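You operate a simulated robot arm through the tools that you are given. There is no shell and no other tool. Be economical: measure what you need, move in short steps, check, and stop when the job is done.

You run a simulated two-armed robot. Do the job below in one go: nothing can be reset, and whatever is moved stays where it is left.

Task
Pick up the bottle that says "sealer" from the high shelf of the open shelf unit with one hand, pass it to the other hand and put it on the middle of the workbench. Set down upright: bottle.

The check looks at the end state, three seconds after you hand in, the way a careful person would. Anything else that was tipped, shoved, dropped, spilled or broken makes it a failure.

Robot
Two 7-joint arms with three-finger grippers on one trunk, on a base that drives. Base frame: it is fixed to the floor where the robot stands at the start and does not move with it; the origin is under the middle of the robot, x ahead of it, y to its left, z up. Units: mm, rad, N and s.
The left shoulder is at the start at [31, 154, 1034], the right one opposite. Each reaches about 781 mm from its shoulder. Places, roughly: middle of the workbench (34x22 cm) [1580, -1480, 840]. Payload 2.69 kg a hand.
Tool frame (each hand has its own): the origin (TCP) lies between the finger pads and is the grasp point; the fingertips stand 29 mm ahead of it; z points along the fingers, y is the line along which they close. The gripper opens to 120 mm. The gripper's body begins 78 mm behind the TCP.
Orientation is that of the tool frame in the base frame, as a unit quaternion [x, y, z, w]. With the fingers straight down and closing along the base's y, the tool's x points along the base's -x, its y along +y and its z along -z.

Tools
- The arms move only by the tool move_arm. It takes "left_steps", "right_steps" or both (then of equal length, played together; a hand with none holds still); each is one flat list of numbers, 6 for each row, row after row: the shift along the tool's x, y, z in units of 25 mm (1.0 is 25 mm), then the turn, a rotation vector about the tool's x, y, z in units of 4 degrees (1.0 is 4 degrees). In form: [dx, dy, dz, wx, wy, wz, dx, dy, dz, wx, wy, wz, ...]. A call has 1 to 20 rows; each row shifts and turns the commanded pose from where the row before left it, along the tool's axes as they then stand. "left_claw" and "right_claw" are, for a hand that has rows, the opening, from 0 (shut) to 1 (fully open), set as the call begins (left out, the last holds). A call with a number of a shift or a turn outside -1 to 1 is refused whole. Rows are played at 5 a second. More than 50 mm and 0.15 rad between two rows, or a gripper value outside its range, and nothing of the call is played. A pose out of reach is approached as far as the arm can. The call stops where the force on the tool passes 40 N (or 10 N more than at its start, if that is more) or the arm is blocked; 0.2 s more then pass. The fingers move at their own pace and stop on an object; they squeeze with about 27 N. The grip force told is the motor's: it shows also when the fingers shut on nothing. Time passes only in rows, and 0.2 s behind the last, so rows that do not move let the fingers close. The reply holds the time, the measured pose of the TCP, the force on the tool along the base axes, the opening and the grip force, in the units named above and with some noise, with the torque about the TCP (base axes, N m) and any sound that the robot's microphone picked up.
- Cameras (640 x 400 px; columns grow to the right, rows downward): "scene" is now at [139, -12.9, 1218.6]; the picture's right is [-0.15, -0.99, 0.00], its down [-0.21, 0.03, -0.98] and it looks along [0.97, -0.14, -0.21] (base axes); focal length 214 px, centre (320, 200). "left" rides on the left gripper at [63, 0, -104] in its tool frame; the picture's right is [0.00, 1.00, 0.00], its down [-0.83, 0.00, -0.56] and it looks along [-0.56, 0.00, 0.83] (tool axes); focal length 275 px, centre (320, 200). "right" rides on the right gripper at [63, 0, -104] in its tool frame; the picture's right is [0.00, 1.00, 0.00], its down [-0.83, 0.00, -0.56] and it looks along [-0.56, 0.00, 0.83] (tool axes); focal length 275 px, centre (320, 200). There is no depth. A picture from a camera that has moved, and an enlarged one, comes with that camera's place and axes in the base frame and with its lens.
- get_image(camera): a new picture of that camera. The clock stands still meanwhile.
- slide_trunk(by): slides the trunk up (or, below 0, down) by that many mm; the arms and the scene camera ride with it, the base frame stays. It gives what a move gives, with no picture.
- roll_base(legs): drives the robot by 1 to 6 legs, each [ahead, left, turn to the left] in mm, mm and rad, along the robot's own axes; the way and the turn of a leg run together, so that a leg with both is an arc; at most 1500 mm and 3.142 rad a leg. The arms and the cameras ride along, it lands a little off, and it stops where it bumps. It gives what a move gives.
- turn_head(pan, tilt): turns the head with the scene camera to pan (to the left, within 1.396 rad either way) and tilt (down, from -0.506 to 1.204), counted from straight ahead of the robot. It gives what a move gives.
- zoom(camera, box): a new picture of the part [left, top, right, bottom] of that camera's present view, enlarged. The clock stands still meanwhile.
- close_job(): hands the job in; it is judged then, once.

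Work in short steps. Places have to be worked out from the pictures, the camera data and where the tool is seen: move nearer, look again, correct. Check each grasp and each placing, and mend what went wrong. You have 120 turns and 92 pictures in all, those below and enlarged ones among them. Open the grippers and draw the arms clear of the work before you hand the job in, unless the task says otherwise; then end with one line.

The tools are called after "Call:" as name(argument=value, ...) on one line, values as JSON. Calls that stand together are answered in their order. move_arm: Moves the arms, as the interface text tells. Its arguments: {"type":"object","properties":{"left_steps":{"type":"array","items":{"type":"number"}},"left_claw":{"type":"number"},"right_steps":{"type":"array","items":{"type":"number"}},"right_claw":{"type":"number"}},"required":[]} The other tools are called the same way: slide_trunk (by) slides the trunk up or down; roll_base (legs) drives the base; turn_head (pan, tilt) turns the head that bears the scene camera; get_image (camera) takes a picture; zoom (camera, box) takes an enlarged picture of a part of a camera's view; close_job () hands the job in.

At the start:

```text
time_s: 0.0
left_eef_pos: [334.3, 84.9, 998.5]
left_tool_rot: [0.001, 1.0, 0.0, 0.0]
left_contact_force: [-0.5, 0.4, 0.0]
left_ft_torque: [-0.02, 0.03, 0.02]
left_grip_width: 119.7
left_gripper_force: 0.1
right_eef_pos: [461.8, -209.7, 999.5]
right_tool_rot: [0.0, 1.0, 0.001, 0.001]
right_contact_force: [0.1, 0.6, 0.5]
right_ft_torque: [-0.01, 0.03, -0.02]
right_grip_width: 120.3
right_gripper_force: 0.2
trunk travel left (down, up): [-398.0, 40.0]
robot x, y, heading: [-2.4, -1.9, 0.003]
head pan, tilt: [-0.147, 0.213]
```

scene: 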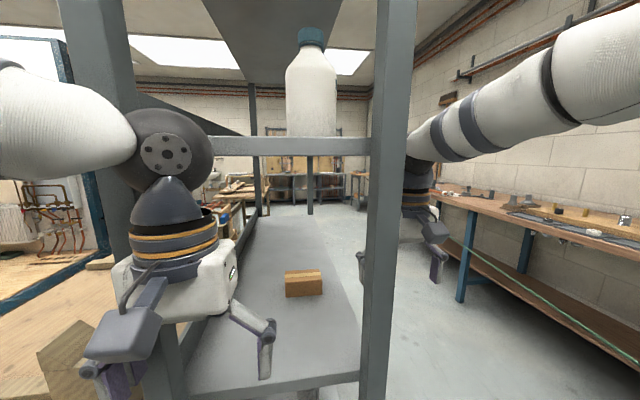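
right: 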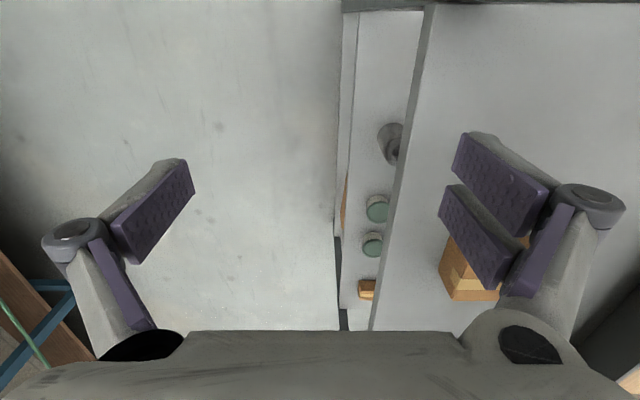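
left: 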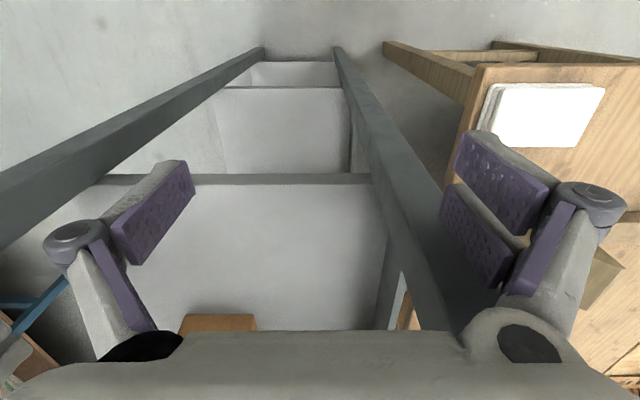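

The shelf unit is straight ahead, with a white bottle on a high board. I'll zoom on it for the label, then tilt the head up for a better view of the shelf.

Call:
zoom(camera="scene", box=[220, 0, 400, 160])

Call:
turn_head(pan=0, tilt=-0.3)

Call:
get_image(camera="scene")

```text
2.50 times, centred on (310, 80) of scene
camera zoom: at [139.0, -12.9, 1218.6], right [-0.15, -0.99, 0.0], down [-0.21, 0.03, -0.98], along [0.97, -0.14, -0.21], focal length 536 px, centre (345, 500)
```

zoom: 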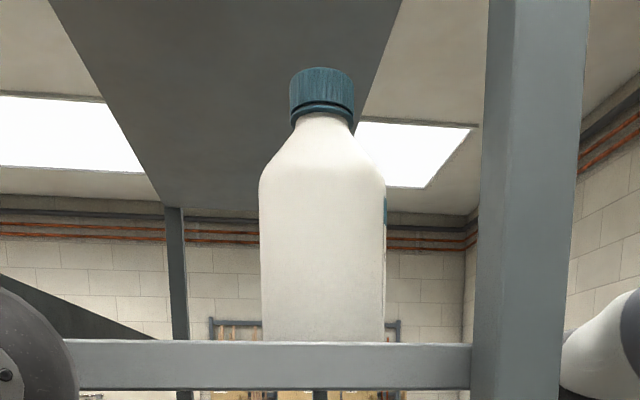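

```text
time_s: 0.9
left_eef_pos: [333.3, 84.3, 999.4]
left_tool_rot: [0.0, 1.0, 0.0, 0.0]
left_contact_force: [-0.8, -0.7, -0.5]
left_ft_torque: [0.01, 0.0, -0.02]
left_grip_width: 119.8
left_gripper_force: 0.0
right_eef_pos: [461.2, -209.7, 999.4]
right_tool_rot: [0.0, 1.0, 0.0, 0.0]
right_contact_force: [0.1, 0.3, -0.1]
right_ft_torque: [-0.01, 0.02, 0.06]
right_grip_width: 119.4
right_gripper_force: 0.1
trunk travel left (down, up): [-398.0, 40.0]
robot x, y, heading: [0.4, -1.2, 0.001]
head pan, tilt: [0.0, -0.3]
```

```text
87 pictures are left
camera scene: at [125.4, 0.6, 1263.6], right [0.0, -1.0, 0.0], down [0.29, 0.0, -0.96], along [0.96, 0.0, 0.29], focal length 214 px, centre (320, 200)
```

scene: 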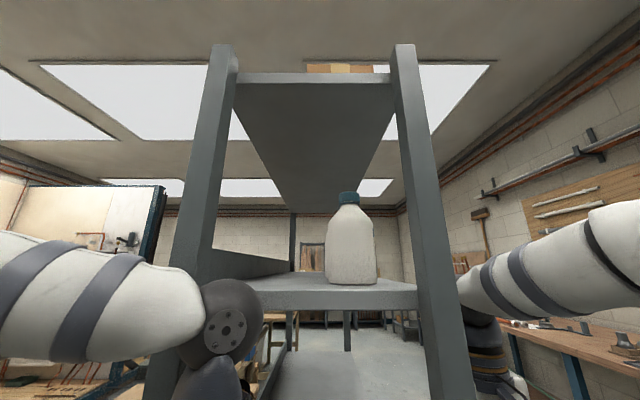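

Parallax between the two views puts the bottle axis near (452, -46), with the shelf top at about z 1237, the cap at about z 1377, the shelf's front edge near x 380 and the post inner sides near y -113 and +125. I'll back off a bit for room and raise the trunk, then look again from there.

Call:
roll_base(legs=[[-130, 0, 0]])

Call:
slide_trunk(by=38)

Call:
turn_head(pan=0, tilt=0)

Call:
get_image(camera="scene")

```text
time_s: 2.0
left_eef_pos: [273.5, 83.4, 1000.6]
left_tool_rot: [-0.001, 1.0, 0.0, 0.002]
left_contact_force: [0.4, -0.2, 1.0]
left_ft_torque: [0.0, -0.01, 0.01]
left_grip_width: 120.0
left_gripper_force: 0.0
right_eef_pos: [411.4, -209.5, 1002.3]
right_tool_rot: [0.013, 1.0, 0.003, 0.021]
right_contact_force: [3.8, 0.0, -2.0]
right_ft_torque: [-0.14, 0.12, -0.34]
right_grip_width: 118.7
right_gripper_force: 0.1
trunk travel left (down, up): [-398.0, 40.0]
robot x, y, heading: [-57.0, -0.8, 0.001]
head pan, tilt: [0.0, -0.3]
stopped in leg 1: the force on the tool passed its limit at 112 N (the readings are from after the stop); the commanded pose is now the measured one
```

```text
time_s: 2.8
left_eef_pos: [274.3, 82.2, 1040.0]
left_tool_rot: [0.001, 1.0, -0.001, 0.002]
left_contact_force: [-1.0, -1.7, -1.0]
left_ft_torque: [0.03, -0.02, 0.01]
left_grip_width: 120.0
left_gripper_force: 0.2
right_eef_pos: [412.3, -211.4, 1043.2]
right_tool_rot: [0.012, 1.0, 0.003, 0.023]
right_contact_force: [14.0, -4.6, 7.0]
right_ft_torque: [0.82, 0.72, -0.9]
right_grip_width: 120.1
right_gripper_force: 0.1
trunk travel left (down, up): [-436.0, 2.0]
robot x, y, heading: [-59.1, 0.4, -0.002]
head pan, tilt: [0.0, -0.3]
```

```text
time_s: 3.6
left_eef_pos: [273.1, 83.5, 1038.8]
left_tool_rot: [0.0, 1.0, 0.0, 0.001]
left_contact_force: [0.1, 0.4, -0.4]
left_ft_torque: [0.02, -0.01, 0.04]
left_grip_width: 120.1
left_gripper_force: 0.0
right_eef_pos: [412.2, -209.8, 1039.6]
right_tool_rot: [0.012, 1.0, 0.004, 0.02]
right_contact_force: [7.6, -2.2, 3.9]
right_ft_torque: [0.33, 0.39, -0.5]
right_grip_width: 119.9
right_gripper_force: 0.1
trunk travel left (down, up): [-436.0, 2.0]
robot x, y, heading: [-62.4, 0.8, -0.001]
head pan, tilt: [0.0, 0.0]
```

```text
86 pictures are left
camera scene: at [34.3, 0.4, 1279.4], right [0.0, -1.0, 0.0], down [0.0, 0.0, -1.0], along [1.0, 0.0, 0.0], focal length 214 px, centre (320, 200)
```

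scene: 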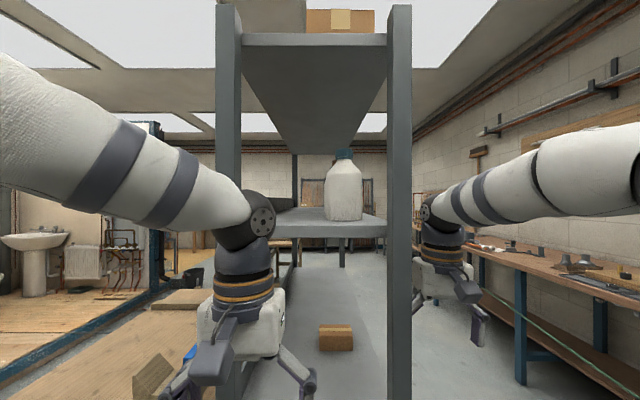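

The right hand is behind the right post's front plane and caught the post while I backed up. I'll move it a little forward, then to the right (-y), to clear it.

Call:
move_arm(right_steps=[-0.6, 0, 0, 0, 0, 0, 0, -1, 0, 0, 0, 0, 0, -1, 0, 0, 0, 0, 0, -1, 0, 0, 0, 0])

Call:
get_image(camera="scene")

Call:
get_image(camera="right")

```text
time_s: 4.6
left_eef_pos: [271.8, 83.2, 1038.9]
left_tool_rot: [0.0, 1.0, 0.0, 0.001]
left_contact_force: [-0.3, 0.0, -0.6]
left_ft_torque: [0.0, 0.03, 0.02]
left_grip_width: 120.0
left_gripper_force: 0.1
right_eef_pos: [422.7, -283.1, 1039.5]
right_tool_rot: [0.011, 1.0, 0.004, 0.02]
right_contact_force: [-0.4, -0.2, 0.4]
right_ft_torque: [-0.01, -0.04, 0.01]
right_grip_width: 119.6
right_gripper_force: 0.1
trunk travel left (down, up): [-436.0, 2.0]
robot x, y, heading: [-56.9, 0.0, -0.003]
head pan, tilt: [0.0, 0.0]
```

```text
85 pictures are left
camera scene: at [33.4, 0.1, 1279.4], right [0.0, -1.0, 0.0], down [0.0, 0.0, -1.0], along [1.0, 0.0, 0.0], focal length 214 px, centre (320, 200)
```

scene: 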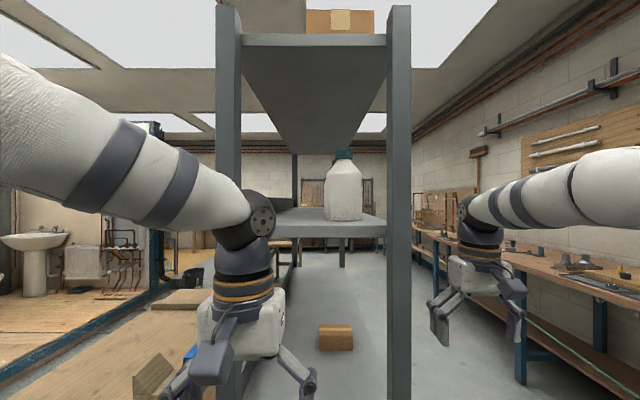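

```text
84 pictures are left
camera right: at [356.8, -283.3, 1140.8], right [0.02, 1.0, 0.01], down [0.81, -0.02, 0.59], along [0.59, -0.01, -0.81], focal length 275 px, centre (320, 200)
```

right: 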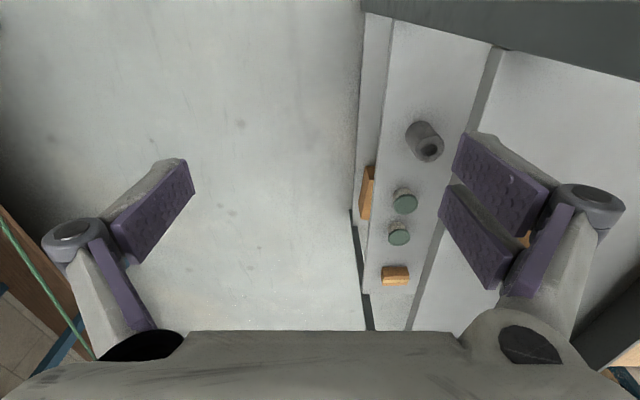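

Nothing fell and the hand is free. I'll draw the right hand back to in front of the shelf plane, then back the base the remaining distance.

Call:
move_arm(right_steps=[1, 0, 0, 0, 0, 0, 1, 0, 0, 0, 0, 0, 1, 0, 0, 0, 0, 0, 1, 0, 0, 0, 0, 0, 1, 0, 0, 0, 0, 0])

Call:
roll_base(legs=[[-70, 0, 0]])

Call:
get_image(camera="scene")

```text
time_s: 5.8
left_eef_pos: [272.5, 85.2, 1039.0]
left_tool_rot: [0.0, 1.0, -0.001, 0.001]
left_contact_force: [-0.3, 0.3, -0.5]
left_ft_torque: [-0.01, 0.03, 0.04]
left_grip_width: 120.0
left_gripper_force: 0.0
right_eef_pos: [298.3, -280.2, 1036.5]
right_tool_rot: [0.012, 1.0, 0.001, 0.022]
right_contact_force: [0.4, 0.4, 0.5]
right_ft_torque: [-0.01, -0.03, 0.02]
right_grip_width: 120.2
right_gripper_force: 0.0
trunk travel left (down, up): [-436.0, 2.0]
robot x, y, heading: [-61.0, -2.4, -0.0]
head pan, tilt: [0.0, 0.0]
```

```text
time_s: 6.8
left_eef_pos: [201.7, 84.0, 1040.6]
left_tool_rot: [0.001, 1.0, 0.0, 0.001]
left_contact_force: [0.8, 1.1, 0.1]
left_ft_torque: [0.01, -0.03, 0.0]
left_grip_width: 119.7
left_gripper_force: 0.0
right_eef_pos: [229.2, -281.7, 1036.0]
right_tool_rot: [0.012, 1.0, 0.002, 0.022]
right_contact_force: [-0.4, 0.7, 0.3]
right_ft_torque: [0.0, 0.0, -0.01]
right_grip_width: 120.1
right_gripper_force: 0.1
trunk travel left (down, up): [-436.0, 2.0]
robot x, y, heading: [-130.7, 0.7, 0.001]
head pan, tilt: [0.0, 0.0]
```

```text
83 pictures are left
camera scene: at [-37.4, 0.5, 1279.4], right [0.0, -1.0, 0.0], down [0.0, 0.0, -1.0], along [1.0, 0.0, 0.0], focal length 214 px, centre (320, 200)
```

scene: 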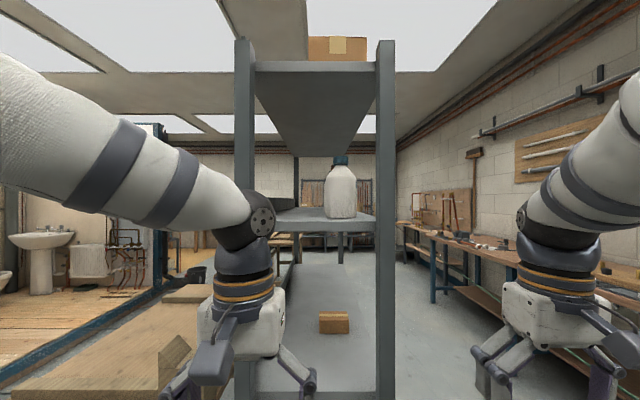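

The bottle is at about (452, -47), its base near z 1237, roughly 75 mm wide. I'll raise the left hand with a 30° yaw to the right, then pitch it up to point forward, tilted 20° down.

Call:
move_arm(left_steps=[0, 0, -1, 0, 0, 0.94, 0, 0, -1, 0, 0, 0.94, 0, 0, -1, 0, 0, 0.94, 0, 0, -1, 0, 0, 0.94, 0, 0, -1, 0, 0, 0.94, 0, 0, -1, 0, 0, 0.94, 0, 0, -1, 0, 0, 0.94, 0, 0, -1, 0, 0, 0.94])

Call:
move_arm(left_steps=[0, 0, 0, 0, -1, 0, 0, 0, 0, 0, -1, 0, 0, 0, 0, 0, -1, 0, 0, 0, 0, 0, -1, 0, 0, 0, 0, 0, -1, 0, 0, 0, 0, 0, -1, 0, 0, 0, 0, 0, -1, 0, 0, 0, 0, 0, -1, 0, 0, 0, 0, 0, -1, 0, 0, 0, 0, 0, -1, 0, 0, 0, 0, 0, -1, 0, 0, 0, 0, 0, -1, 0, 0, 0, 0, 0, -1, 0, 0, 0, 0, 0, -1, 0, 0, 0, 0, 0, -1, 0, 0, 0, 0, 0, -1, 0, 0, 0, 0, 0, -1, 0, 0, 0, 0, 0, -0.5, 0])

Call:
get_image(camera="scene")

Call:
get_image(camera="left")

```text
time_s: 8.6
left_eef_pos: [201.0, 82.5, 1238.9]
left_tool_rot: [0.261, 0.965, 0.0, 0.001]
left_contact_force: [-0.3, 0.7, -0.1]
left_ft_torque: [0.0, -0.01, -0.03]
left_grip_width: 120.0
left_gripper_force: 0.1
right_eef_pos: [229.3, -281.6, 1036.4]
right_tool_rot: [0.012, 1.0, 0.002, 0.021]
right_contact_force: [-0.6, 0.2, -0.3]
right_ft_torque: [-0.01, 0.02, 0.03]
right_grip_width: 120.2
right_gripper_force: 0.1
trunk travel left (down, up): [-436.0, 2.0]
robot x, y, heading: [-130.2, 0.2, -0.002]
head pan, tilt: [0.0, 0.0]
```

```text
time_s: 12.4
left_eef_pos: [201.7, 84.2, 1237.7]
left_tool_rot: [0.213, 0.789, -0.15, 0.556]
left_contact_force: [-0.5, 0.5, 0.3]
left_ft_torque: [0.0, 0.01, -0.01]
left_grip_width: 120.1
left_gripper_force: 0.2
right_eef_pos: [229.2, -281.7, 1037.1]
right_tool_rot: [0.012, 1.0, 0.003, 0.021]
right_contact_force: [0.9, 0.4, -0.1]
right_ft_torque: [0.03, 0.0, 0.02]
right_grip_width: 120.3
right_gripper_force: 0.0
trunk travel left (down, up): [-436.0, 2.0]
robot x, y, heading: [-129.9, 4.2, 0.0]
head pan, tilt: [0.0, 0.0]
```

```text
82 pictures are left
camera scene: at [-36.7, 0.6, 1279.4], right [0.0, -1.0, 0.0], down [0.0, 0.0, -1.0], along [1.0, 0.0, 0.0], focal length 214 px, centre (320, 200)
```

scene: 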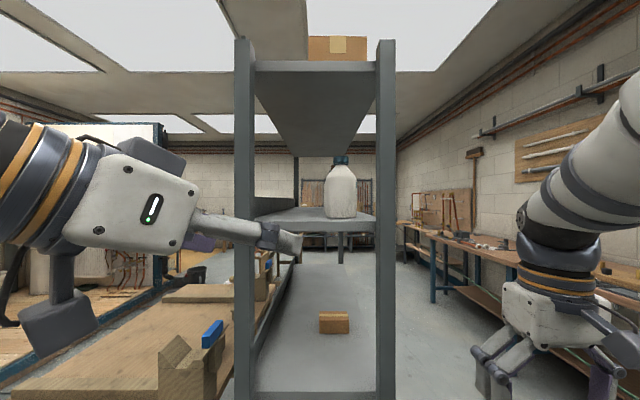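

```text
81 pictures are left
camera left: at [99.5, 145.0, 1215.1], right [0.5, 0.86, 0.0], down [-0.21, 0.12, 0.97], along [0.84, -0.49, 0.24], focal length 275 px, centre (320, 200)
```

left: 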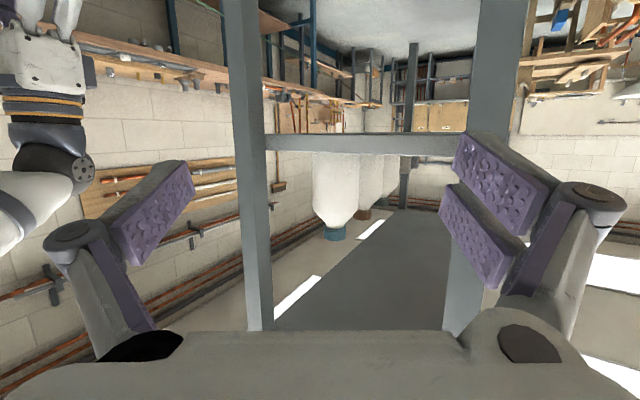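

Upside-down in this hand camera, I can see more bottles behind the front one. I need to read the labels, so I'll zoom in.

Call:
zoom(camera="left", box=[270, 120, 430, 250])

```text
3.08 times, centred on (350, 185) of left
camera zoom: at [99.5, 145.0, 1215.1], right [0.5, 0.86, 0.0], down [-0.21, 0.12, 0.97], along [0.84, -0.49, 0.24], focal length 847 px, centre (228, 246)
```

zoom: 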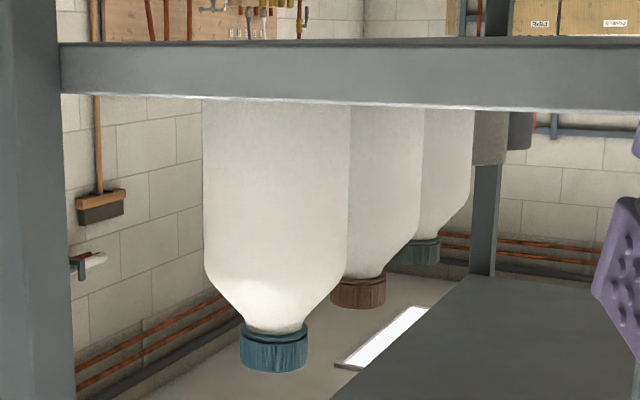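

Three bottles stand one behind another and their labels face the right side (-y). I'll raise the right hand outside the shelf, yaw it to point left and pitch it up, so its camera can read them.

Call:
move_arm(right_steps=[0, 0, -1, 0, 0, -1, 0, 0, -1, 0, 0, -1, 0, 0, -1, 0, 0, -1, 0, 0, -1, 0, 0, -1, 0, 0, -1, 0, 0, -1, 0, 0, -1, 0, 0, -1, 0, 0, -1, 0, 0, -1, 0, 0, -1, 0, 0, -1, 0, 0, -1, 0, 0, -1, 0, 0, -1, 0, 0, -1, 0, 0, -1, 0, 0, -1, 0, 0, 0, 0, 0, -1, 0, 0, 0, 0, 0, -1, 0, 0, 0, 0, 0, -1, 0, 0, 0, 0, 0, -1, 0, 0, 0, 0, 0, -1])

Call:
move_arm(right_steps=[0, 0, 0, 0, -1, 0, 0, 0, 0, 0, -1, 0, 0, 0, 0, 0, -1, 0, 0, 0, 0, 0, -1, 0, 0, 0, 0, 0, -1, 0, 0, 0, 0, 0, -1, 0, 0, 0, 0, 0, -1, 0, 0, 0, 0, 0, -1, 0, 0, 0, 0, 0, -1, 0, 0, 0, 0, 0, -1, 0, 0, 0, 0, 0, -1, 0, 0, 0, 0, 0, -1, 0, 0, 0, 0, 0, -1, 0, 0, 0, 0, 0, -1, 0])

Call:
get_image(camera="right")

Call:
get_image(camera="scene")

```text
time_s: 15.8
left_eef_pos: [201.7, 83.0, 1239.2]
left_tool_rot: [0.213, 0.79, -0.149, 0.555]
left_contact_force: [-0.9, 0.0, 0.3]
left_ft_torque: [-0.01, 0.04, 0.03]
left_grip_width: 119.9
left_gripper_force: 0.0
right_eef_pos: [220.9, -282.5, 1264.9]
right_tool_rot: [-0.472, 0.881, -0.006, 0.015]
right_contact_force: [-0.5, -0.6, -0.3]
right_ft_torque: [0.01, -0.01, 0.02]
right_grip_width: 119.9
right_gripper_force: 0.1
right hand out of reach, approached as far as the arm can: row 10, 11
trunk travel left (down, up): [-436.0, 2.0]
robot x, y, heading: [-132.5, -2.1, 0.003]
head pan, tilt: [0.0, 0.0]
```

```text
time_s: 18.8
left_eef_pos: [202.5, 82.4, 1239.2]
left_tool_rot: [0.213, 0.79, -0.149, 0.555]
left_contact_force: [-0.3, 1.4, -0.7]
left_ft_torque: [0.01, 0.03, -0.03]
left_grip_width: 120.0
left_gripper_force: 0.0
right_eef_pos: [222.2, -282.1, 1265.3]
right_tool_rot: [-0.419, 0.772, 0.215, 0.427]
right_contact_force: [-0.4, -0.5, 0.7]
right_ft_torque: [-0.04, 0.02, -0.02]
right_grip_width: 120.2
right_gripper_force: 0.1
trunk travel left (down, up): [-436.0, 2.0]
robot x, y, heading: [-130.9, -1.1, -0.001]
head pan, tilt: [0.0, 0.0]
```

```text
79 pictures are left
camera right: at [154.4, -383.0, 1269.1], right [-0.83, 0.55, -0.03], down [-0.03, 0.0, 1.0], along [0.55, 0.83, 0.02], focal length 275 px, centre (320, 200)
```

right: 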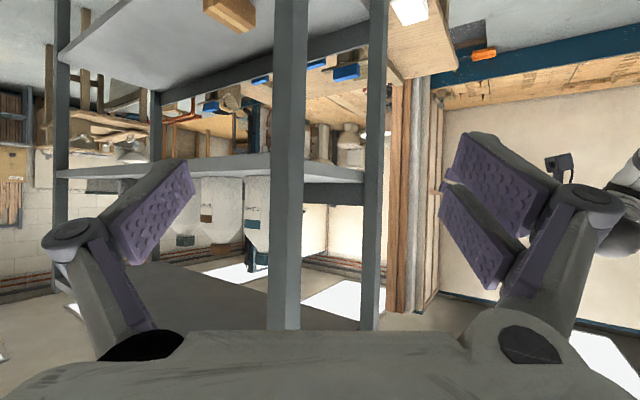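

```text
78 pictures are left
camera scene: at [-36.6, 0.4, 1279.4], right [0.0, -1.0, 0.0], down [0.0, 0.0, -1.0], along [1.0, 0.0, 0.0], focal length 214 px, centre (320, 200)
```

scene: 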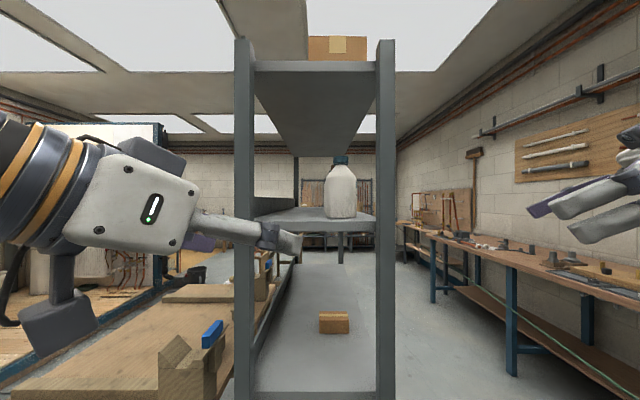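

The yaw came out about 57°, and the labels are already partly visible. I'll zoom in on them.

Call:
zoom(camera="right", box=[160, 165, 290, 275])

```text
3.64 times, centred on (225, 220) of right
camera zoom: at [154.4, -383.0, 1269.1], right [-0.83, 0.55, -0.03], down [-0.03, 0.0, 1.0], along [0.55, 0.83, 0.02], focal length 1001 px, centre (666, 127)
```

zoom: 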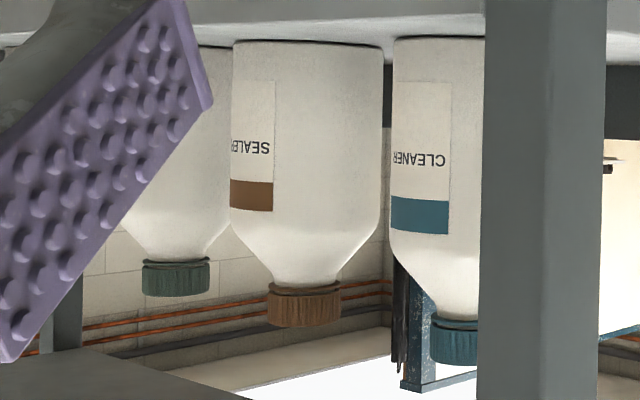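

The sealer is the middle, brown-capped bottle. Triangulating from both hand cameras puts it at about (602, -51), with neighbours at x≈486 and 725, so it has to be reached from the open right side. I'll check the free floor on the right before driving there.

Call:
turn_head(pan=-1.1, tilt=0.35)

Call:
get_image(camera="scene")

```text
time_s: 20.1
left_eef_pos: [201.1, 84.4, 1239.1]
left_tool_rot: [0.213, 0.79, -0.149, 0.555]
left_contact_force: [-0.4, 0.2, 0.1]
left_ft_torque: [0.01, -0.03, 0.0]
left_grip_width: 120.2
left_gripper_force: 0.1
right_eef_pos: [221.5, -281.7, 1265.3]
right_tool_rot: [-0.419, 0.772, 0.216, 0.427]
right_contact_force: [0.3, -0.5, 0.7]
right_ft_torque: [0.04, -0.02, 0.0]
right_grip_width: 120.2
right_gripper_force: 0.1
trunk travel left (down, up): [-436.0, 2.0]
robot x, y, heading: [-131.8, -0.2, 0.001]
head pan, tilt: [-1.1, 0.351]
```

```text
76 pictures are left
camera scene: at [-84.3, -82.4, 1247.0], right [-0.89, -0.45, 0.0], down [-0.16, 0.31, -0.94], along [0.43, -0.84, -0.34], focal length 214 px, centre (320, 200)
```

scene: 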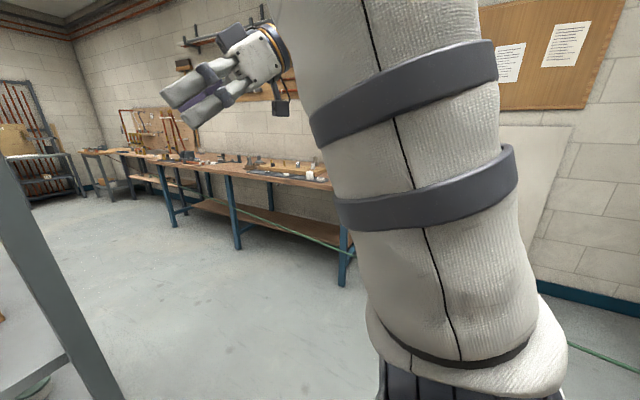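

The floor between the shelf and the bench (front edge at y≈-1380) is clear. I'll drive right 720, forward 733 and turn left 90° to face the shelf's side.

Call:
roll_base(legs=[[0, -720, 0], [733, 0, 0], [0, 0, 1.571]])

Call:
turn_head(pan=0, tilt=0)

Call:
get_image(camera="scene")

```text
time_s: 33.5
left_eef_pos: [521.3, -387.1, 1238.1]
left_tool_rot: [-0.41, 0.709, 0.288, 0.496]
left_contact_force: [0.1, -0.3, 0.3]
left_ft_torque: [0.03, -0.02, 0.0]
left_grip_width: 120.1
left_gripper_force: 0.0
right_eef_pos: [887.6, -366.4, 1265.5]
right_tool_rot: [0.843, -0.248, -0.454, -0.148]
right_contact_force: [-0.6, 0.8, 0.4]
right_ft_torque: [0.01, -0.01, -0.03]
right_grip_width: 120.1
right_gripper_force: 0.1
trunk travel left (down, up): [-436.0, 2.0]
robot x, y, heading: [608.6, -720.6, 1.573]
head pan, tilt: [-1.1, 0.351]
```

```text
time_s: 34.9
left_eef_pos: [521.5, -387.0, 1240.4]
left_tool_rot: [-0.409, 0.709, 0.287, 0.498]
left_contact_force: [0.2, -0.4, 0.0]
left_ft_torque: [-0.02, 0.0, 0.01]
left_grip_width: 120.2
left_gripper_force: 0.0
right_eef_pos: [888.0, -366.7, 1267.2]
right_tool_rot: [0.843, -0.247, -0.455, -0.148]
right_contact_force: [-0.1, -0.3, -0.1]
right_ft_torque: [-0.01, -0.01, -0.03]
right_grip_width: 120.1
right_gripper_force: 0.0
trunk travel left (down, up): [-436.0, 2.0]
robot x, y, heading: [606.7, -720.4, 1.574]
head pan, tilt: [0.0, 0.0]
```

```text
75 pictures are left
camera scene: at [606.9, -625.1, 1279.4], right [1.0, 0.0, 0.0], down [0.0, 0.0, -1.0], along [0.0, 1.0, 0.0], focal length 214 px, centre (320, 200)
```

scene: 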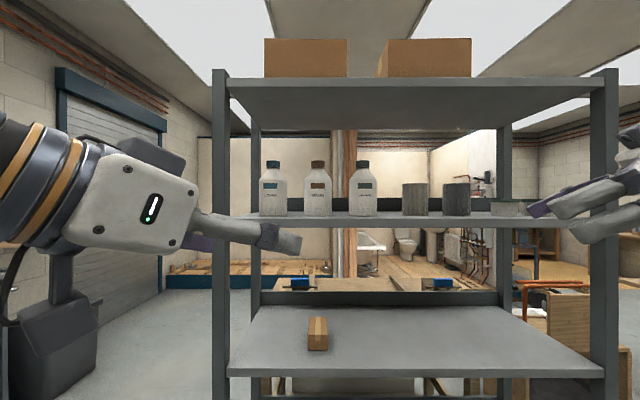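

I now have a clear side view: three bottles in a row with labels facing me, brown cap in the middle. I'll zoom in to measure.

Call:
zoom(camera="scene", box=[240, 150, 400, 250])

```text
4.00 times, centred on (320, 200) of scene
camera zoom: at [606.9, -625.1, 1279.4], right [1.0, 0.0, 0.0], down [0.0, 0.0, -1.0], along [0.0, 1.0, 0.0], focal length 858 px, centre (320, 200)
```

zoom: 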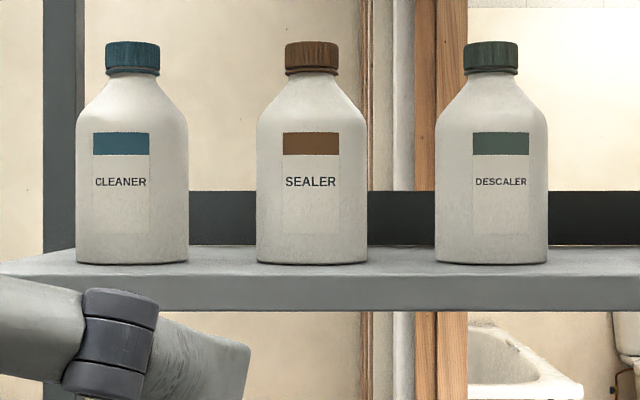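

The sealer axis is at about (601.5, -51), base z 1238, cap top about 1385, body about 74 mm wide, with 119 mm spacing to the neighbours. I'll orient the left hand to point straight +y pitched 35° down, with the opening at about 100 mm.

Call:
move_arm(left_claw=0.83, left_steps=[0, 0, 0, -0.883, 0, -0.321, 0, 0, 0, -0.883, 0, -0.321, 0, 0, 0, -0.883, 0, -0.321, 0, 0, 0, -0.883, 0, -0.321, 0, 0, 0, -0.883, 0, -0.321, 0, 0, 0, -0.883, 0, -0.321, 0, 0, 0, -0.883, 0, -0.321, 0, 0, 0, -0.883, 0, -0.321, 0, 0, 0, 0, 0.94, 0, 0, 0, 0, 0, 0.94, 0, 0, 0, 0, 0, 0.94, 0, 0, 0, 0, 0, 0.94, 0])

```text
time_s: 37.5
left_eef_pos: [521.8, -387.1, 1239.6]
left_tool_rot: [0.628, -0.626, -0.327, -0.326]
left_contact_force: [0.7, -0.3, 0.7]
left_ft_torque: [0.01, -0.06, 0.01]
left_grip_width: 99.9
left_gripper_force: 0.0
right_eef_pos: [888.0, -367.1, 1266.3]
right_tool_rot: [0.842, -0.249, -0.454, -0.148]
right_contact_force: [-0.1, -0.2, -0.7]
right_ft_torque: [-0.02, -0.01, -0.01]
right_grip_width: 119.9
right_gripper_force: 0.0
trunk travel left (down, up): [-436.0, 2.0]
robot x, y, heading: [604.9, -718.5, 1.57]
head pan, tilt: [0.0, 0.0]
```

The orientation is as wanted. I'll move to the pre-grasp point (601.5, -227, 1273), still outside the board edge.

Call:
move_arm(left_steps=[-0.798, -0.533, 0.743, 0, 0, 0, -0.798, -0.533, 0.743, 0, 0, 0, -0.798, -0.533, 0.743, 0, 0, 0, -0.798, -0.533, 0.743, 0, 0, 0, -0.798, -0.533, 0.743, 0, 0, 0, -0.798, -0.533, 0.743, 0, 0, 0])

Call:
get_image(camera="left")

Call:
get_image(camera="scene")

```text
time_s: 38.9
left_eef_pos: [601.8, -225.8, 1274.9]
left_tool_rot: [0.628, -0.626, -0.327, -0.327]
left_contact_force: [0.3, -0.6, 0.1]
left_ft_torque: [0.02, 0.0, -0.03]
left_grip_width: 99.7
left_gripper_force: 0.1
right_eef_pos: [889.0, -365.7, 1263.9]
right_tool_rot: [0.842, -0.248, -0.456, -0.147]
right_contact_force: [-0.2, -0.3, 0.8]
right_ft_torque: [0.01, 0.01, 0.03]
right_grip_width: 119.5
right_gripper_force: 0.0
trunk travel left (down, up): [-436.0, 2.0]
robot x, y, heading: [605.6, -718.2, 1.576]
head pan, tilt: [0.0, 0.0]
```

```text
73 pictures are left
camera left: at [602.8, -346.6, 1282.1], right [-1.0, 0.0, 0.0], down [0.0, 0.02, 1.0], along [0.0, 1.0, -0.02], focal length 275 px, centre (320, 200)
```

left: 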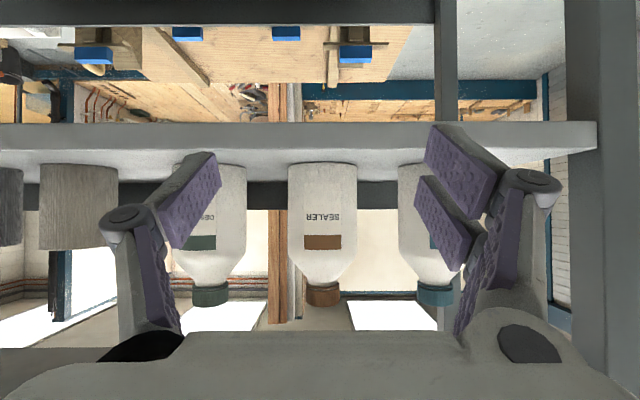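

```text
72 pictures are left
camera scene: at [607.4, -624.4, 1279.3], right [1.0, 0.0, 0.0], down [0.0, 0.0, -1.0], along [0.0, 1.0, 0.0], focal length 214 px, centre (320, 200)
```

scene: 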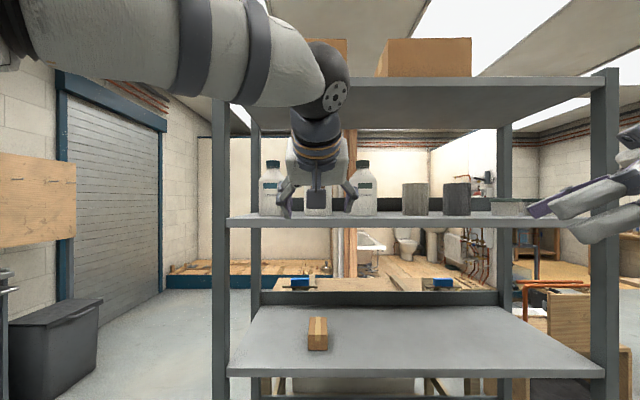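

The bottle is centred ahead within 1 mm. The knuckles look wide, so I'll narrow the opening to 90 mm and advance 100 mm, then check the clearance.

Call:
move_arm(left_claw=0.75, left_steps=[-0.574, 0.04, 0.819, 0, 0, 0, -0.574, 0, 0.819, 0, 0, 0, -0.574, 0, 0.819, 0, 0, 0, -0.574, 0, 0.819, 0, 0, 0])

Call:
get_image(camera="left")

Call:
zoom(camera="scene", box=[240, 120, 400, 240])

```text
time_s: 39.9
left_eef_pos: [598.8, -129.4, 1270.6]
left_tool_rot: [-0.627, 0.627, 0.327, 0.327]
left_contact_force: [0.1, -0.7, 0.0]
left_ft_torque: [0.0, 0.02, -0.03]
left_grip_width: 90.1
left_gripper_force: 0.1
left hand out of reach, approached as far as the arm can: row 4
right_eef_pos: [887.3, -365.7, 1265.2]
right_tool_rot: [0.842, -0.248, -0.455, -0.147]
right_contact_force: [0.0, -0.7, -0.1]
right_ft_torque: [0.0, 0.02, 0.02]
right_grip_width: 119.8
right_gripper_force: 0.1
trunk travel left (down, up): [-436.0, 2.0]
robot x, y, heading: [607.7, -723.1, 1.576]
head pan, tilt: [0.0, 0.0]
```

```text
71 pictures are left
camera left: at [599.9, -249.2, 1278.8], right [-1.0, 0.0, 0.0], down [0.0, 0.02, 1.0], along [0.0, 1.0, -0.02], focal length 275 px, centre (320, 200)
```

left: 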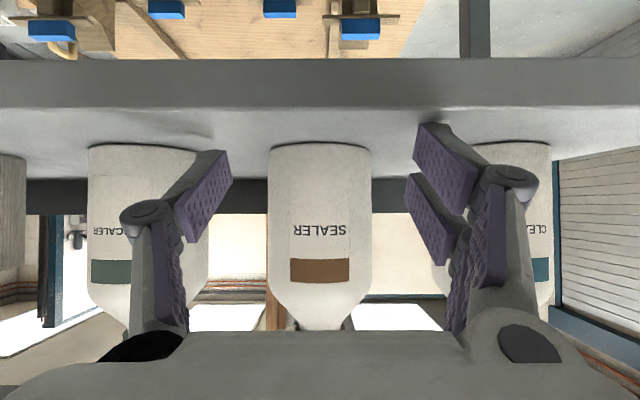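

```text
3.33 times, centred on (320, 180) of scene
camera zoom: at [607.1, -624.4, 1279.3], right [1.0, 0.0, 0.0], down [0.0, 0.0, -1.0], along [0.0, 1.0, 0.0], focal length 715 px, centre (320, 267)
```

zoom: 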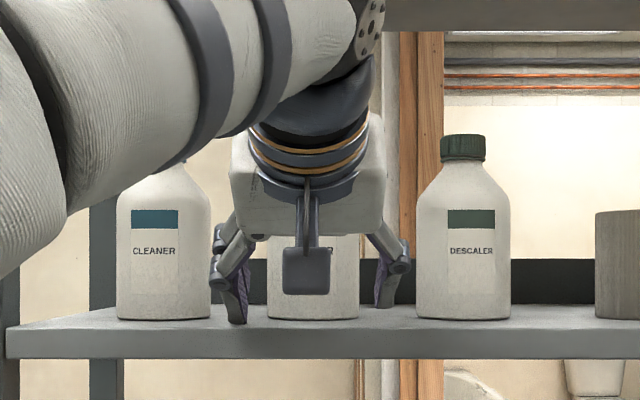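

The arm is near its reach limit, so I'll back the hand off 100 mm, drive the base 120 mm closer, and finish the approach with the arm.

Call:
move_arm(left_steps=[0.574, 0, -0.819, 0, 0, 0, 0.574, 0, -0.819, 0, 0, 0, 0.574, 0, -0.819, 0, 0, 0, 0.574, 0, -0.819, 0, 0, 0])

Call:
roll_base(legs=[[120, 0, 0]])

Call:
get_image(camera="left")

```text
time_s: 40.9
left_eef_pos: [598.3, -229.7, 1272.0]
left_tool_rot: [0.627, -0.626, -0.328, -0.327]
left_contact_force: [0.7, 0.3, 0.0]
left_ft_torque: [-0.02, 0.01, 0.06]
left_grip_width: 89.9
left_gripper_force: 0.1
right_eef_pos: [887.1, -367.5, 1265.6]
right_tool_rot: [0.843, -0.247, -0.454, -0.148]
right_contact_force: [0.5, 0.0, 0.2]
right_ft_torque: [0.03, -0.02, -0.01]
right_grip_width: 119.7
right_gripper_force: 0.1
trunk travel left (down, up): [-436.0, 2.0]
robot x, y, heading: [609.8, -716.5, 1.578]
head pan, tilt: [0.0, 0.0]
```

```text
time_s: 42.1
left_eef_pos: [600.6, -107.6, 1271.1]
left_tool_rot: [0.627, -0.627, -0.327, -0.328]
left_contact_force: [-0.3, 0.3, -0.4]
left_ft_torque: [0.01, -0.05, -0.03]
left_grip_width: 90.0
left_gripper_force: 0.0
right_eef_pos: [887.7, -244.2, 1265.7]
right_tool_rot: [0.842, -0.25, -0.455, -0.15]
right_contact_force: [-0.3, 0.4, -0.6]
right_ft_torque: [-0.02, 0.02, 0.03]
right_grip_width: 120.4
right_gripper_force: 0.0
trunk travel left (down, up): [-436.0, 2.0]
robot x, y, heading: [607.1, -598.1, 1.576]
head pan, tilt: [0.0, 0.0]
```

```text
69 pictures are left
camera left: at [600.9, -228.1, 1279.4], right [-1.0, 0.0, 0.0], down [0.0, 0.02, 1.0], along [0.0, 1.0, -0.02], focal length 275 px, centre (320, 200)
```

left: 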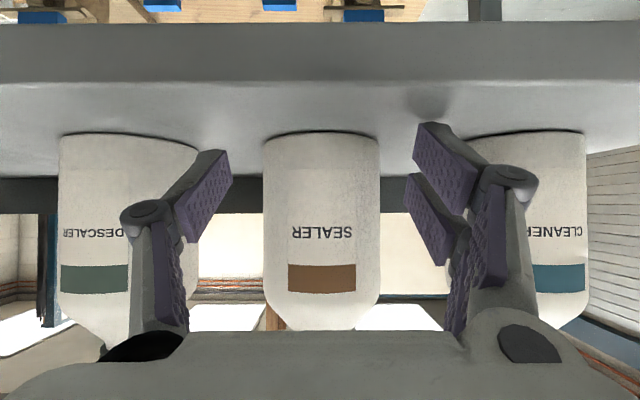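

It's aligned laterally. The fingers look about ±18 mm wide vertically, so I'll reduce the pitch to 25° (a lower, flatter grip leaves room for the other hand), then advance 57 mm.

Call:
move_arm(left_steps=[0, 0, 0, 0, -0.833, 0, 0, 0, 0, 0, -0.833, 0, 0, 0, 0, 0, -0.833, 0])

Call:
zoom(camera="scene", box=[240, 130, 400, 250])

```text
time_s: 42.9
left_eef_pos: [601.4, -108.2, 1271.8]
left_tool_rot: [-0.596, 0.596, 0.379, 0.381]
left_contact_force: [-0.6, -0.2, 0.1]
left_ft_torque: [0.01, 0.0, 0.0]
left_grip_width: 90.1
left_gripper_force: 0.1
right_eef_pos: [888.3, -245.3, 1266.1]
right_tool_rot: [0.842, -0.25, -0.454, -0.15]
right_contact_force: [0.2, 0.7, -0.2]
right_ft_torque: [0.0, -0.03, -0.02]
right_grip_width: 120.0
right_gripper_force: 0.1
trunk travel left (down, up): [-436.0, 2.0]
robot x, y, heading: [610.3, -599.5, 1.571]
head pan, tilt: [0.0, 0.0]
```

```text
3.33 times, centred on (320, 190) of scene
camera zoom: at [606.9, -504.1, 1279.4], right [1.0, 0.0, 0.0], down [0.0, 0.0, -1.0], along [0.0, 1.0, 0.0], focal length 715 px, centre (320, 233)
```

zoom: 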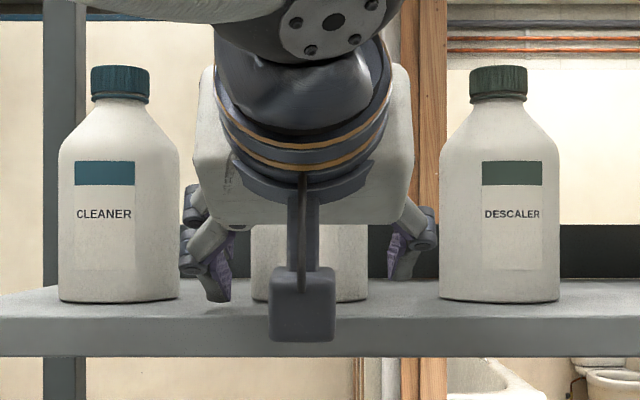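

The camera box would sit right at board-top height, so I'll add 3 mm of height and stop about 6 mm short of the bottle axis to keep it outside the board edge.

Call:
move_arm(left_steps=[-0.324, 0, 0.6, 0, 0, 0, -0.324, 0, 0.6, 0, 0, 0, -0.324, 0, 0.6, 0, 0, 0])

Call:
get_image(camera="left")

Call:
get_image(camera="scene")

```text
time_s: 43.7
left_eef_pos: [601.9, -55.2, 1276.0]
left_tool_rot: [0.596, -0.596, -0.38, -0.38]
left_contact_force: [0.1, -0.9, -0.7]
left_ft_torque: [0.0, -0.01, -0.02]
left_grip_width: 89.7
left_gripper_force: 0.0
right_eef_pos: [888.8, -244.8, 1265.1]
right_tool_rot: [0.842, -0.25, -0.454, -0.149]
right_contact_force: [0.1, 0.5, -0.1]
right_ft_torque: [-0.01, 0.02, 0.02]
right_grip_width: 119.8
right_gripper_force: 0.1
trunk travel left (down, up): [-436.0, 2.0]
robot x, y, heading: [607.4, -598.6, 1.569]
head pan, tilt: [0.0, 0.0]
```

```text
67 pictures are left
camera left: at [601.6, -175.8, 1262.2], right [-1.0, 0.0, 0.0], down [0.0, -0.15, 0.99], along [0.0, 0.99, 0.15], focal length 275 px, centre (320, 200)
```

left: 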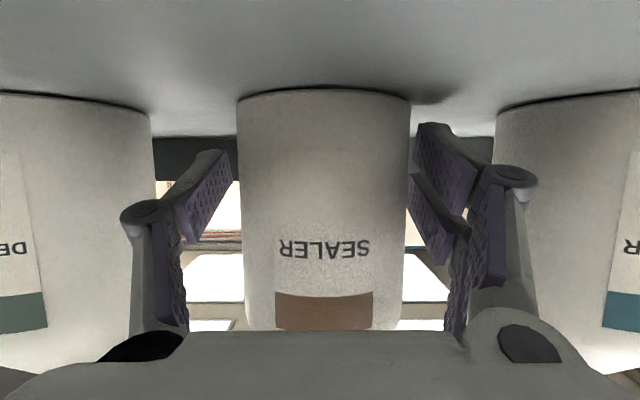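

```text
66 pictures are left
camera scene: at [607.1, -503.5, 1279.3], right [1.0, 0.0, 0.0], down [0.0, 0.0, -1.0], along [0.0, 1.0, 0.0], focal length 214 px, centre (320, 200)
```

scene: 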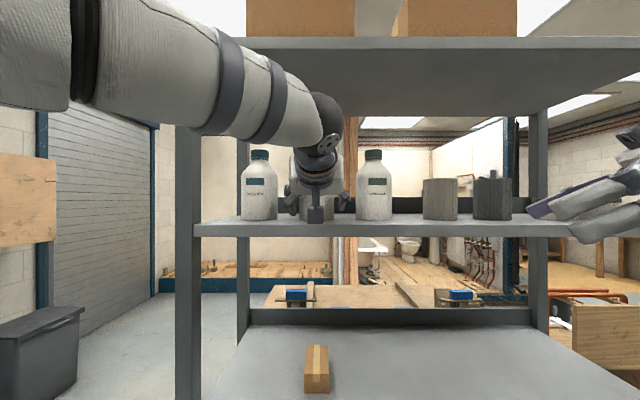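

The bottle sits centred between the pads. I'll close the grip with still rows.

Call:
move_arm(left_claw=0, left_steps=[0, 0.06, 0, 0, 0, 0, 0, 0, 0, 0, 0, 0, 0, 0, 0, 0, 0, 0, 0, 0, 0, 0, 0, 0])

```text
time_s: 44.7
left_eef_pos: [599.7, -57.0, 1276.2]
left_tool_rot: [-0.596, 0.597, 0.38, 0.381]
left_contact_force: [2.1, 2.3, 4.7]
left_ft_torque: [0.03, 0.16, -0.07]
left_grip_width: 72.4
left_gripper_force: 27.0
right_eef_pos: [888.6, -245.4, 1264.9]
right_tool_rot: [0.841, -0.249, -0.456, -0.149]
right_contact_force: [-0.5, 0.5, -0.5]
right_ft_torque: [-0.02, 0.0, 0.02]
right_grip_width: 119.9
right_gripper_force: 0.1
trunk travel left (down, up): [-436.0, 2.0]
robot x, y, heading: [604.1, -599.1, 1.576]
head pan, tilt: [0.0, 0.0]
```

Gripped at 72.4 mm. I'll lift 30 mm straight up.

Call:
move_arm(left_steps=[-0.362, 0, -0.169, 0, 0, 0, -0.362, 0, -0.169, 0, 0, 0, -0.362, 0, -0.169, 0, 0, 0])

Call:
get_image(camera="left")

Call:
get_image(camera="scene")

```text
time_s: 45.5
left_eef_pos: [599.0, -57.0, 1307.3]
left_tool_rot: [-0.595, 0.596, 0.38, 0.381]
left_contact_force: [0.1, -0.6, 2.0]
left_ft_torque: [0.09, 0.01, 0.0]
left_grip_width: 71.9
left_gripper_force: 26.5
right_eef_pos: [887.3, -245.7, 1265.0]
right_tool_rot: [0.842, -0.249, -0.455, -0.149]
right_contact_force: [0.0, -0.1, 0.5]
right_ft_torque: [-0.04, 0.01, 0.01]
right_grip_width: 120.1
right_gripper_force: 0.1
trunk travel left (down, up): [-436.0, 2.0]
robot x, y, heading: [605.3, -598.0, 1.573]
head pan, tilt: [0.0, 0.0]
```

```text
65 pictures are left
camera left: at [599.2, -177.8, 1293.3], right [-1.0, 0.0, 0.0], down [0.0, -0.16, 0.99], along [0.0, 0.99, 0.16], focal length 275 px, centre (320, 200)
```

left: 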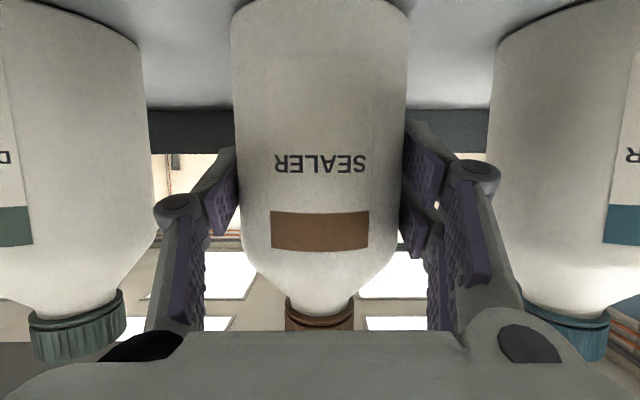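

```text
64 pictures are left
camera scene: at [606.9, -504.3, 1279.5], right [1.0, 0.0, 0.0], down [0.0, 0.0, -1.0], along [0.0, 1.0, 0.0], focal length 214 px, centre (320, 200)
```

scene: 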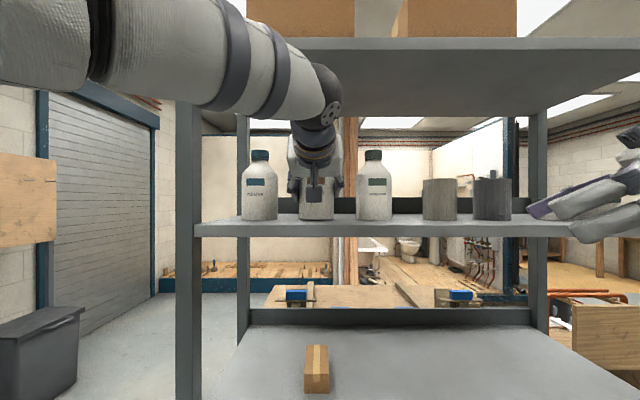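

In the hand view the sealer seems to have stayed down while the hand rose. I'll zoom to check whether it lifted at all.

Call:
zoom(camera="scene", box=[240, 140, 400, 240])

```text
4.00 times, centred on (320, 190) of scene
camera zoom: at [606.9, -504.3, 1279.5], right [1.0, 0.0, 0.0], down [0.0, 0.0, -1.0], along [0.0, 1.0, 0.0], focal length 858 px, centre (320, 240)
```

zoom: 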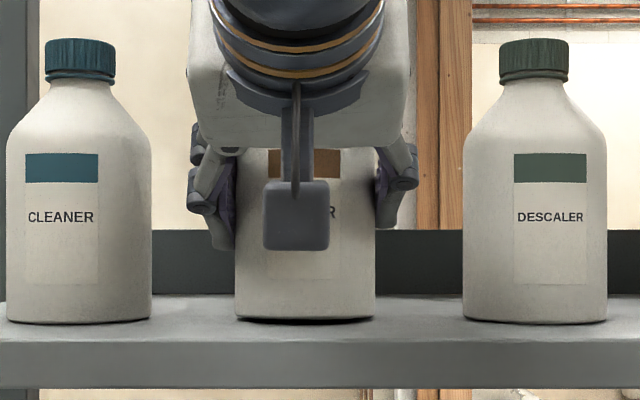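

It has lifted only about 3 mm, so the pads slid along the bottle. I'll hold still for a second and see whether it's holding or still slipping.

Call:
move_arm(left_steps=[0, 0, 0, 0, 0, 0, 0, 0, 0, 0, 0, 0, 0, 0, 0, 0, 0, 0, 0, 0, 0, 0, 0, 0, 0, 0, 0, 0, 0, 0])

Call:
zoom(camera="scene", box=[240, 140, 400, 240])

```text
time_s: 46.7
left_eef_pos: [599.6, -58.8, 1306.9]
left_tool_rot: [-0.595, 0.596, 0.38, 0.381]
left_contact_force: [-0.9, 0.3, 6.4]
left_ft_torque: [0.39, 0.09, 0.02]
left_grip_width: 72.2
left_gripper_force: 26.9
right_eef_pos: [888.8, -246.2, 1266.5]
right_tool_rot: [0.841, -0.25, -0.455, -0.15]
right_contact_force: [0.2, -0.5, 0.5]
right_ft_torque: [-0.01, -0.01, 0.02]
right_grip_width: 120.0
right_gripper_force: 0.1
trunk travel left (down, up): [-436.0, 2.0]
robot x, y, heading: [607.2, -598.0, 1.568]
head pan, tilt: [0.0, 0.0]
```

```text
4.00 times, centred on (320, 190) of scene
camera zoom: at [606.8, -504.5, 1279.5], right [1.0, 0.0, 0.0], down [0.0, 0.0, -1.0], along [0.0, 1.0, 0.0], focal length 858 px, centre (320, 240)
```

zoom: 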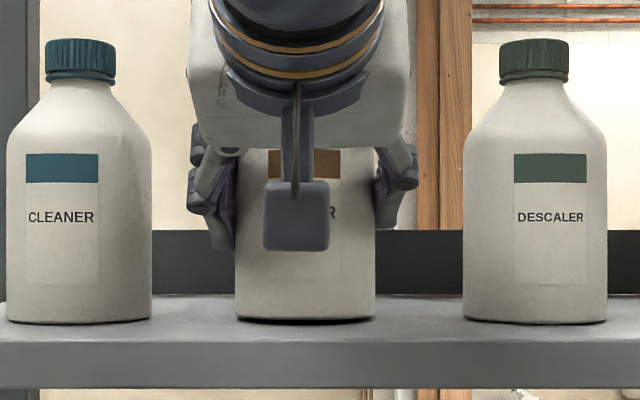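

Now the hand reads about 6 N on z, which may be the bottle's weight. I'll try lifting more slowly, 2 mm per row, and check whether it follows.

Call:
move_arm(left_steps=[-0.072, 0, -0.034, 0, 0, 0, -0.072, 0, -0.034, 0, 0, 0, -0.072, 0, -0.034, 0, 0, 0, -0.072, 0, -0.034, 0, 0, 0, -0.072, 0, -0.034, 0, 0, 0, -0.072, 0, -0.034, 0, 0, 0])

Call:
zoom(camera="scene", box=[240, 140, 400, 240])

Call:
get_image(camera="left")

```text
time_s: 48.1
left_eef_pos: [598.9, -57.2, 1315.2]
left_tool_rot: [-0.596, 0.597, 0.379, 0.38]
left_contact_force: [-0.8, -1.2, -3.9]
left_ft_torque: [-0.02, 0.0, -0.03]
left_grip_width: 71.9
left_gripper_force: 27.7
right_eef_pos: [887.8, -245.0, 1265.6]
right_tool_rot: [0.842, -0.25, -0.454, -0.149]
right_contact_force: [0.3, 0.1, 0.8]
right_ft_torque: [-0.02, -0.03, 0.01]
right_grip_width: 120.1
right_gripper_force: 0.1
trunk travel left (down, up): [-436.0, 2.0]
robot x, y, heading: [608.1, -600.4, 1.572]
head pan, tilt: [0.0, 0.0]
```

```text
4.00 times, centred on (320, 190) of scene
camera zoom: at [607.0, -503.6, 1279.4], right [1.0, 0.0, 0.0], down [0.0, 0.0, -1.0], along [0.0, 1.0, 0.0], focal length 858 px, centre (320, 240)
```

zoom: 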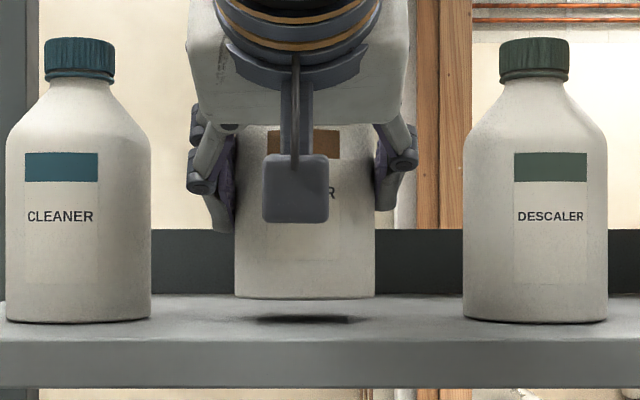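

```text
60 pictures are left
camera left: at [599.0, -176.6, 1302.8], right [-1.0, 0.0, 0.0], down [0.0, -0.15, 0.99], along [0.0, 0.99, 0.15], focal length 275 px, centre (320, 200)
```

left: 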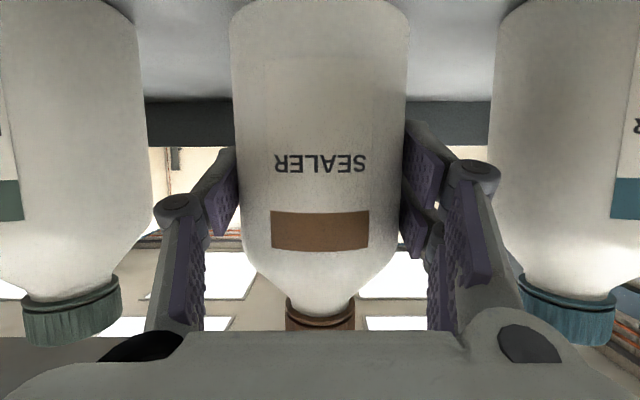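

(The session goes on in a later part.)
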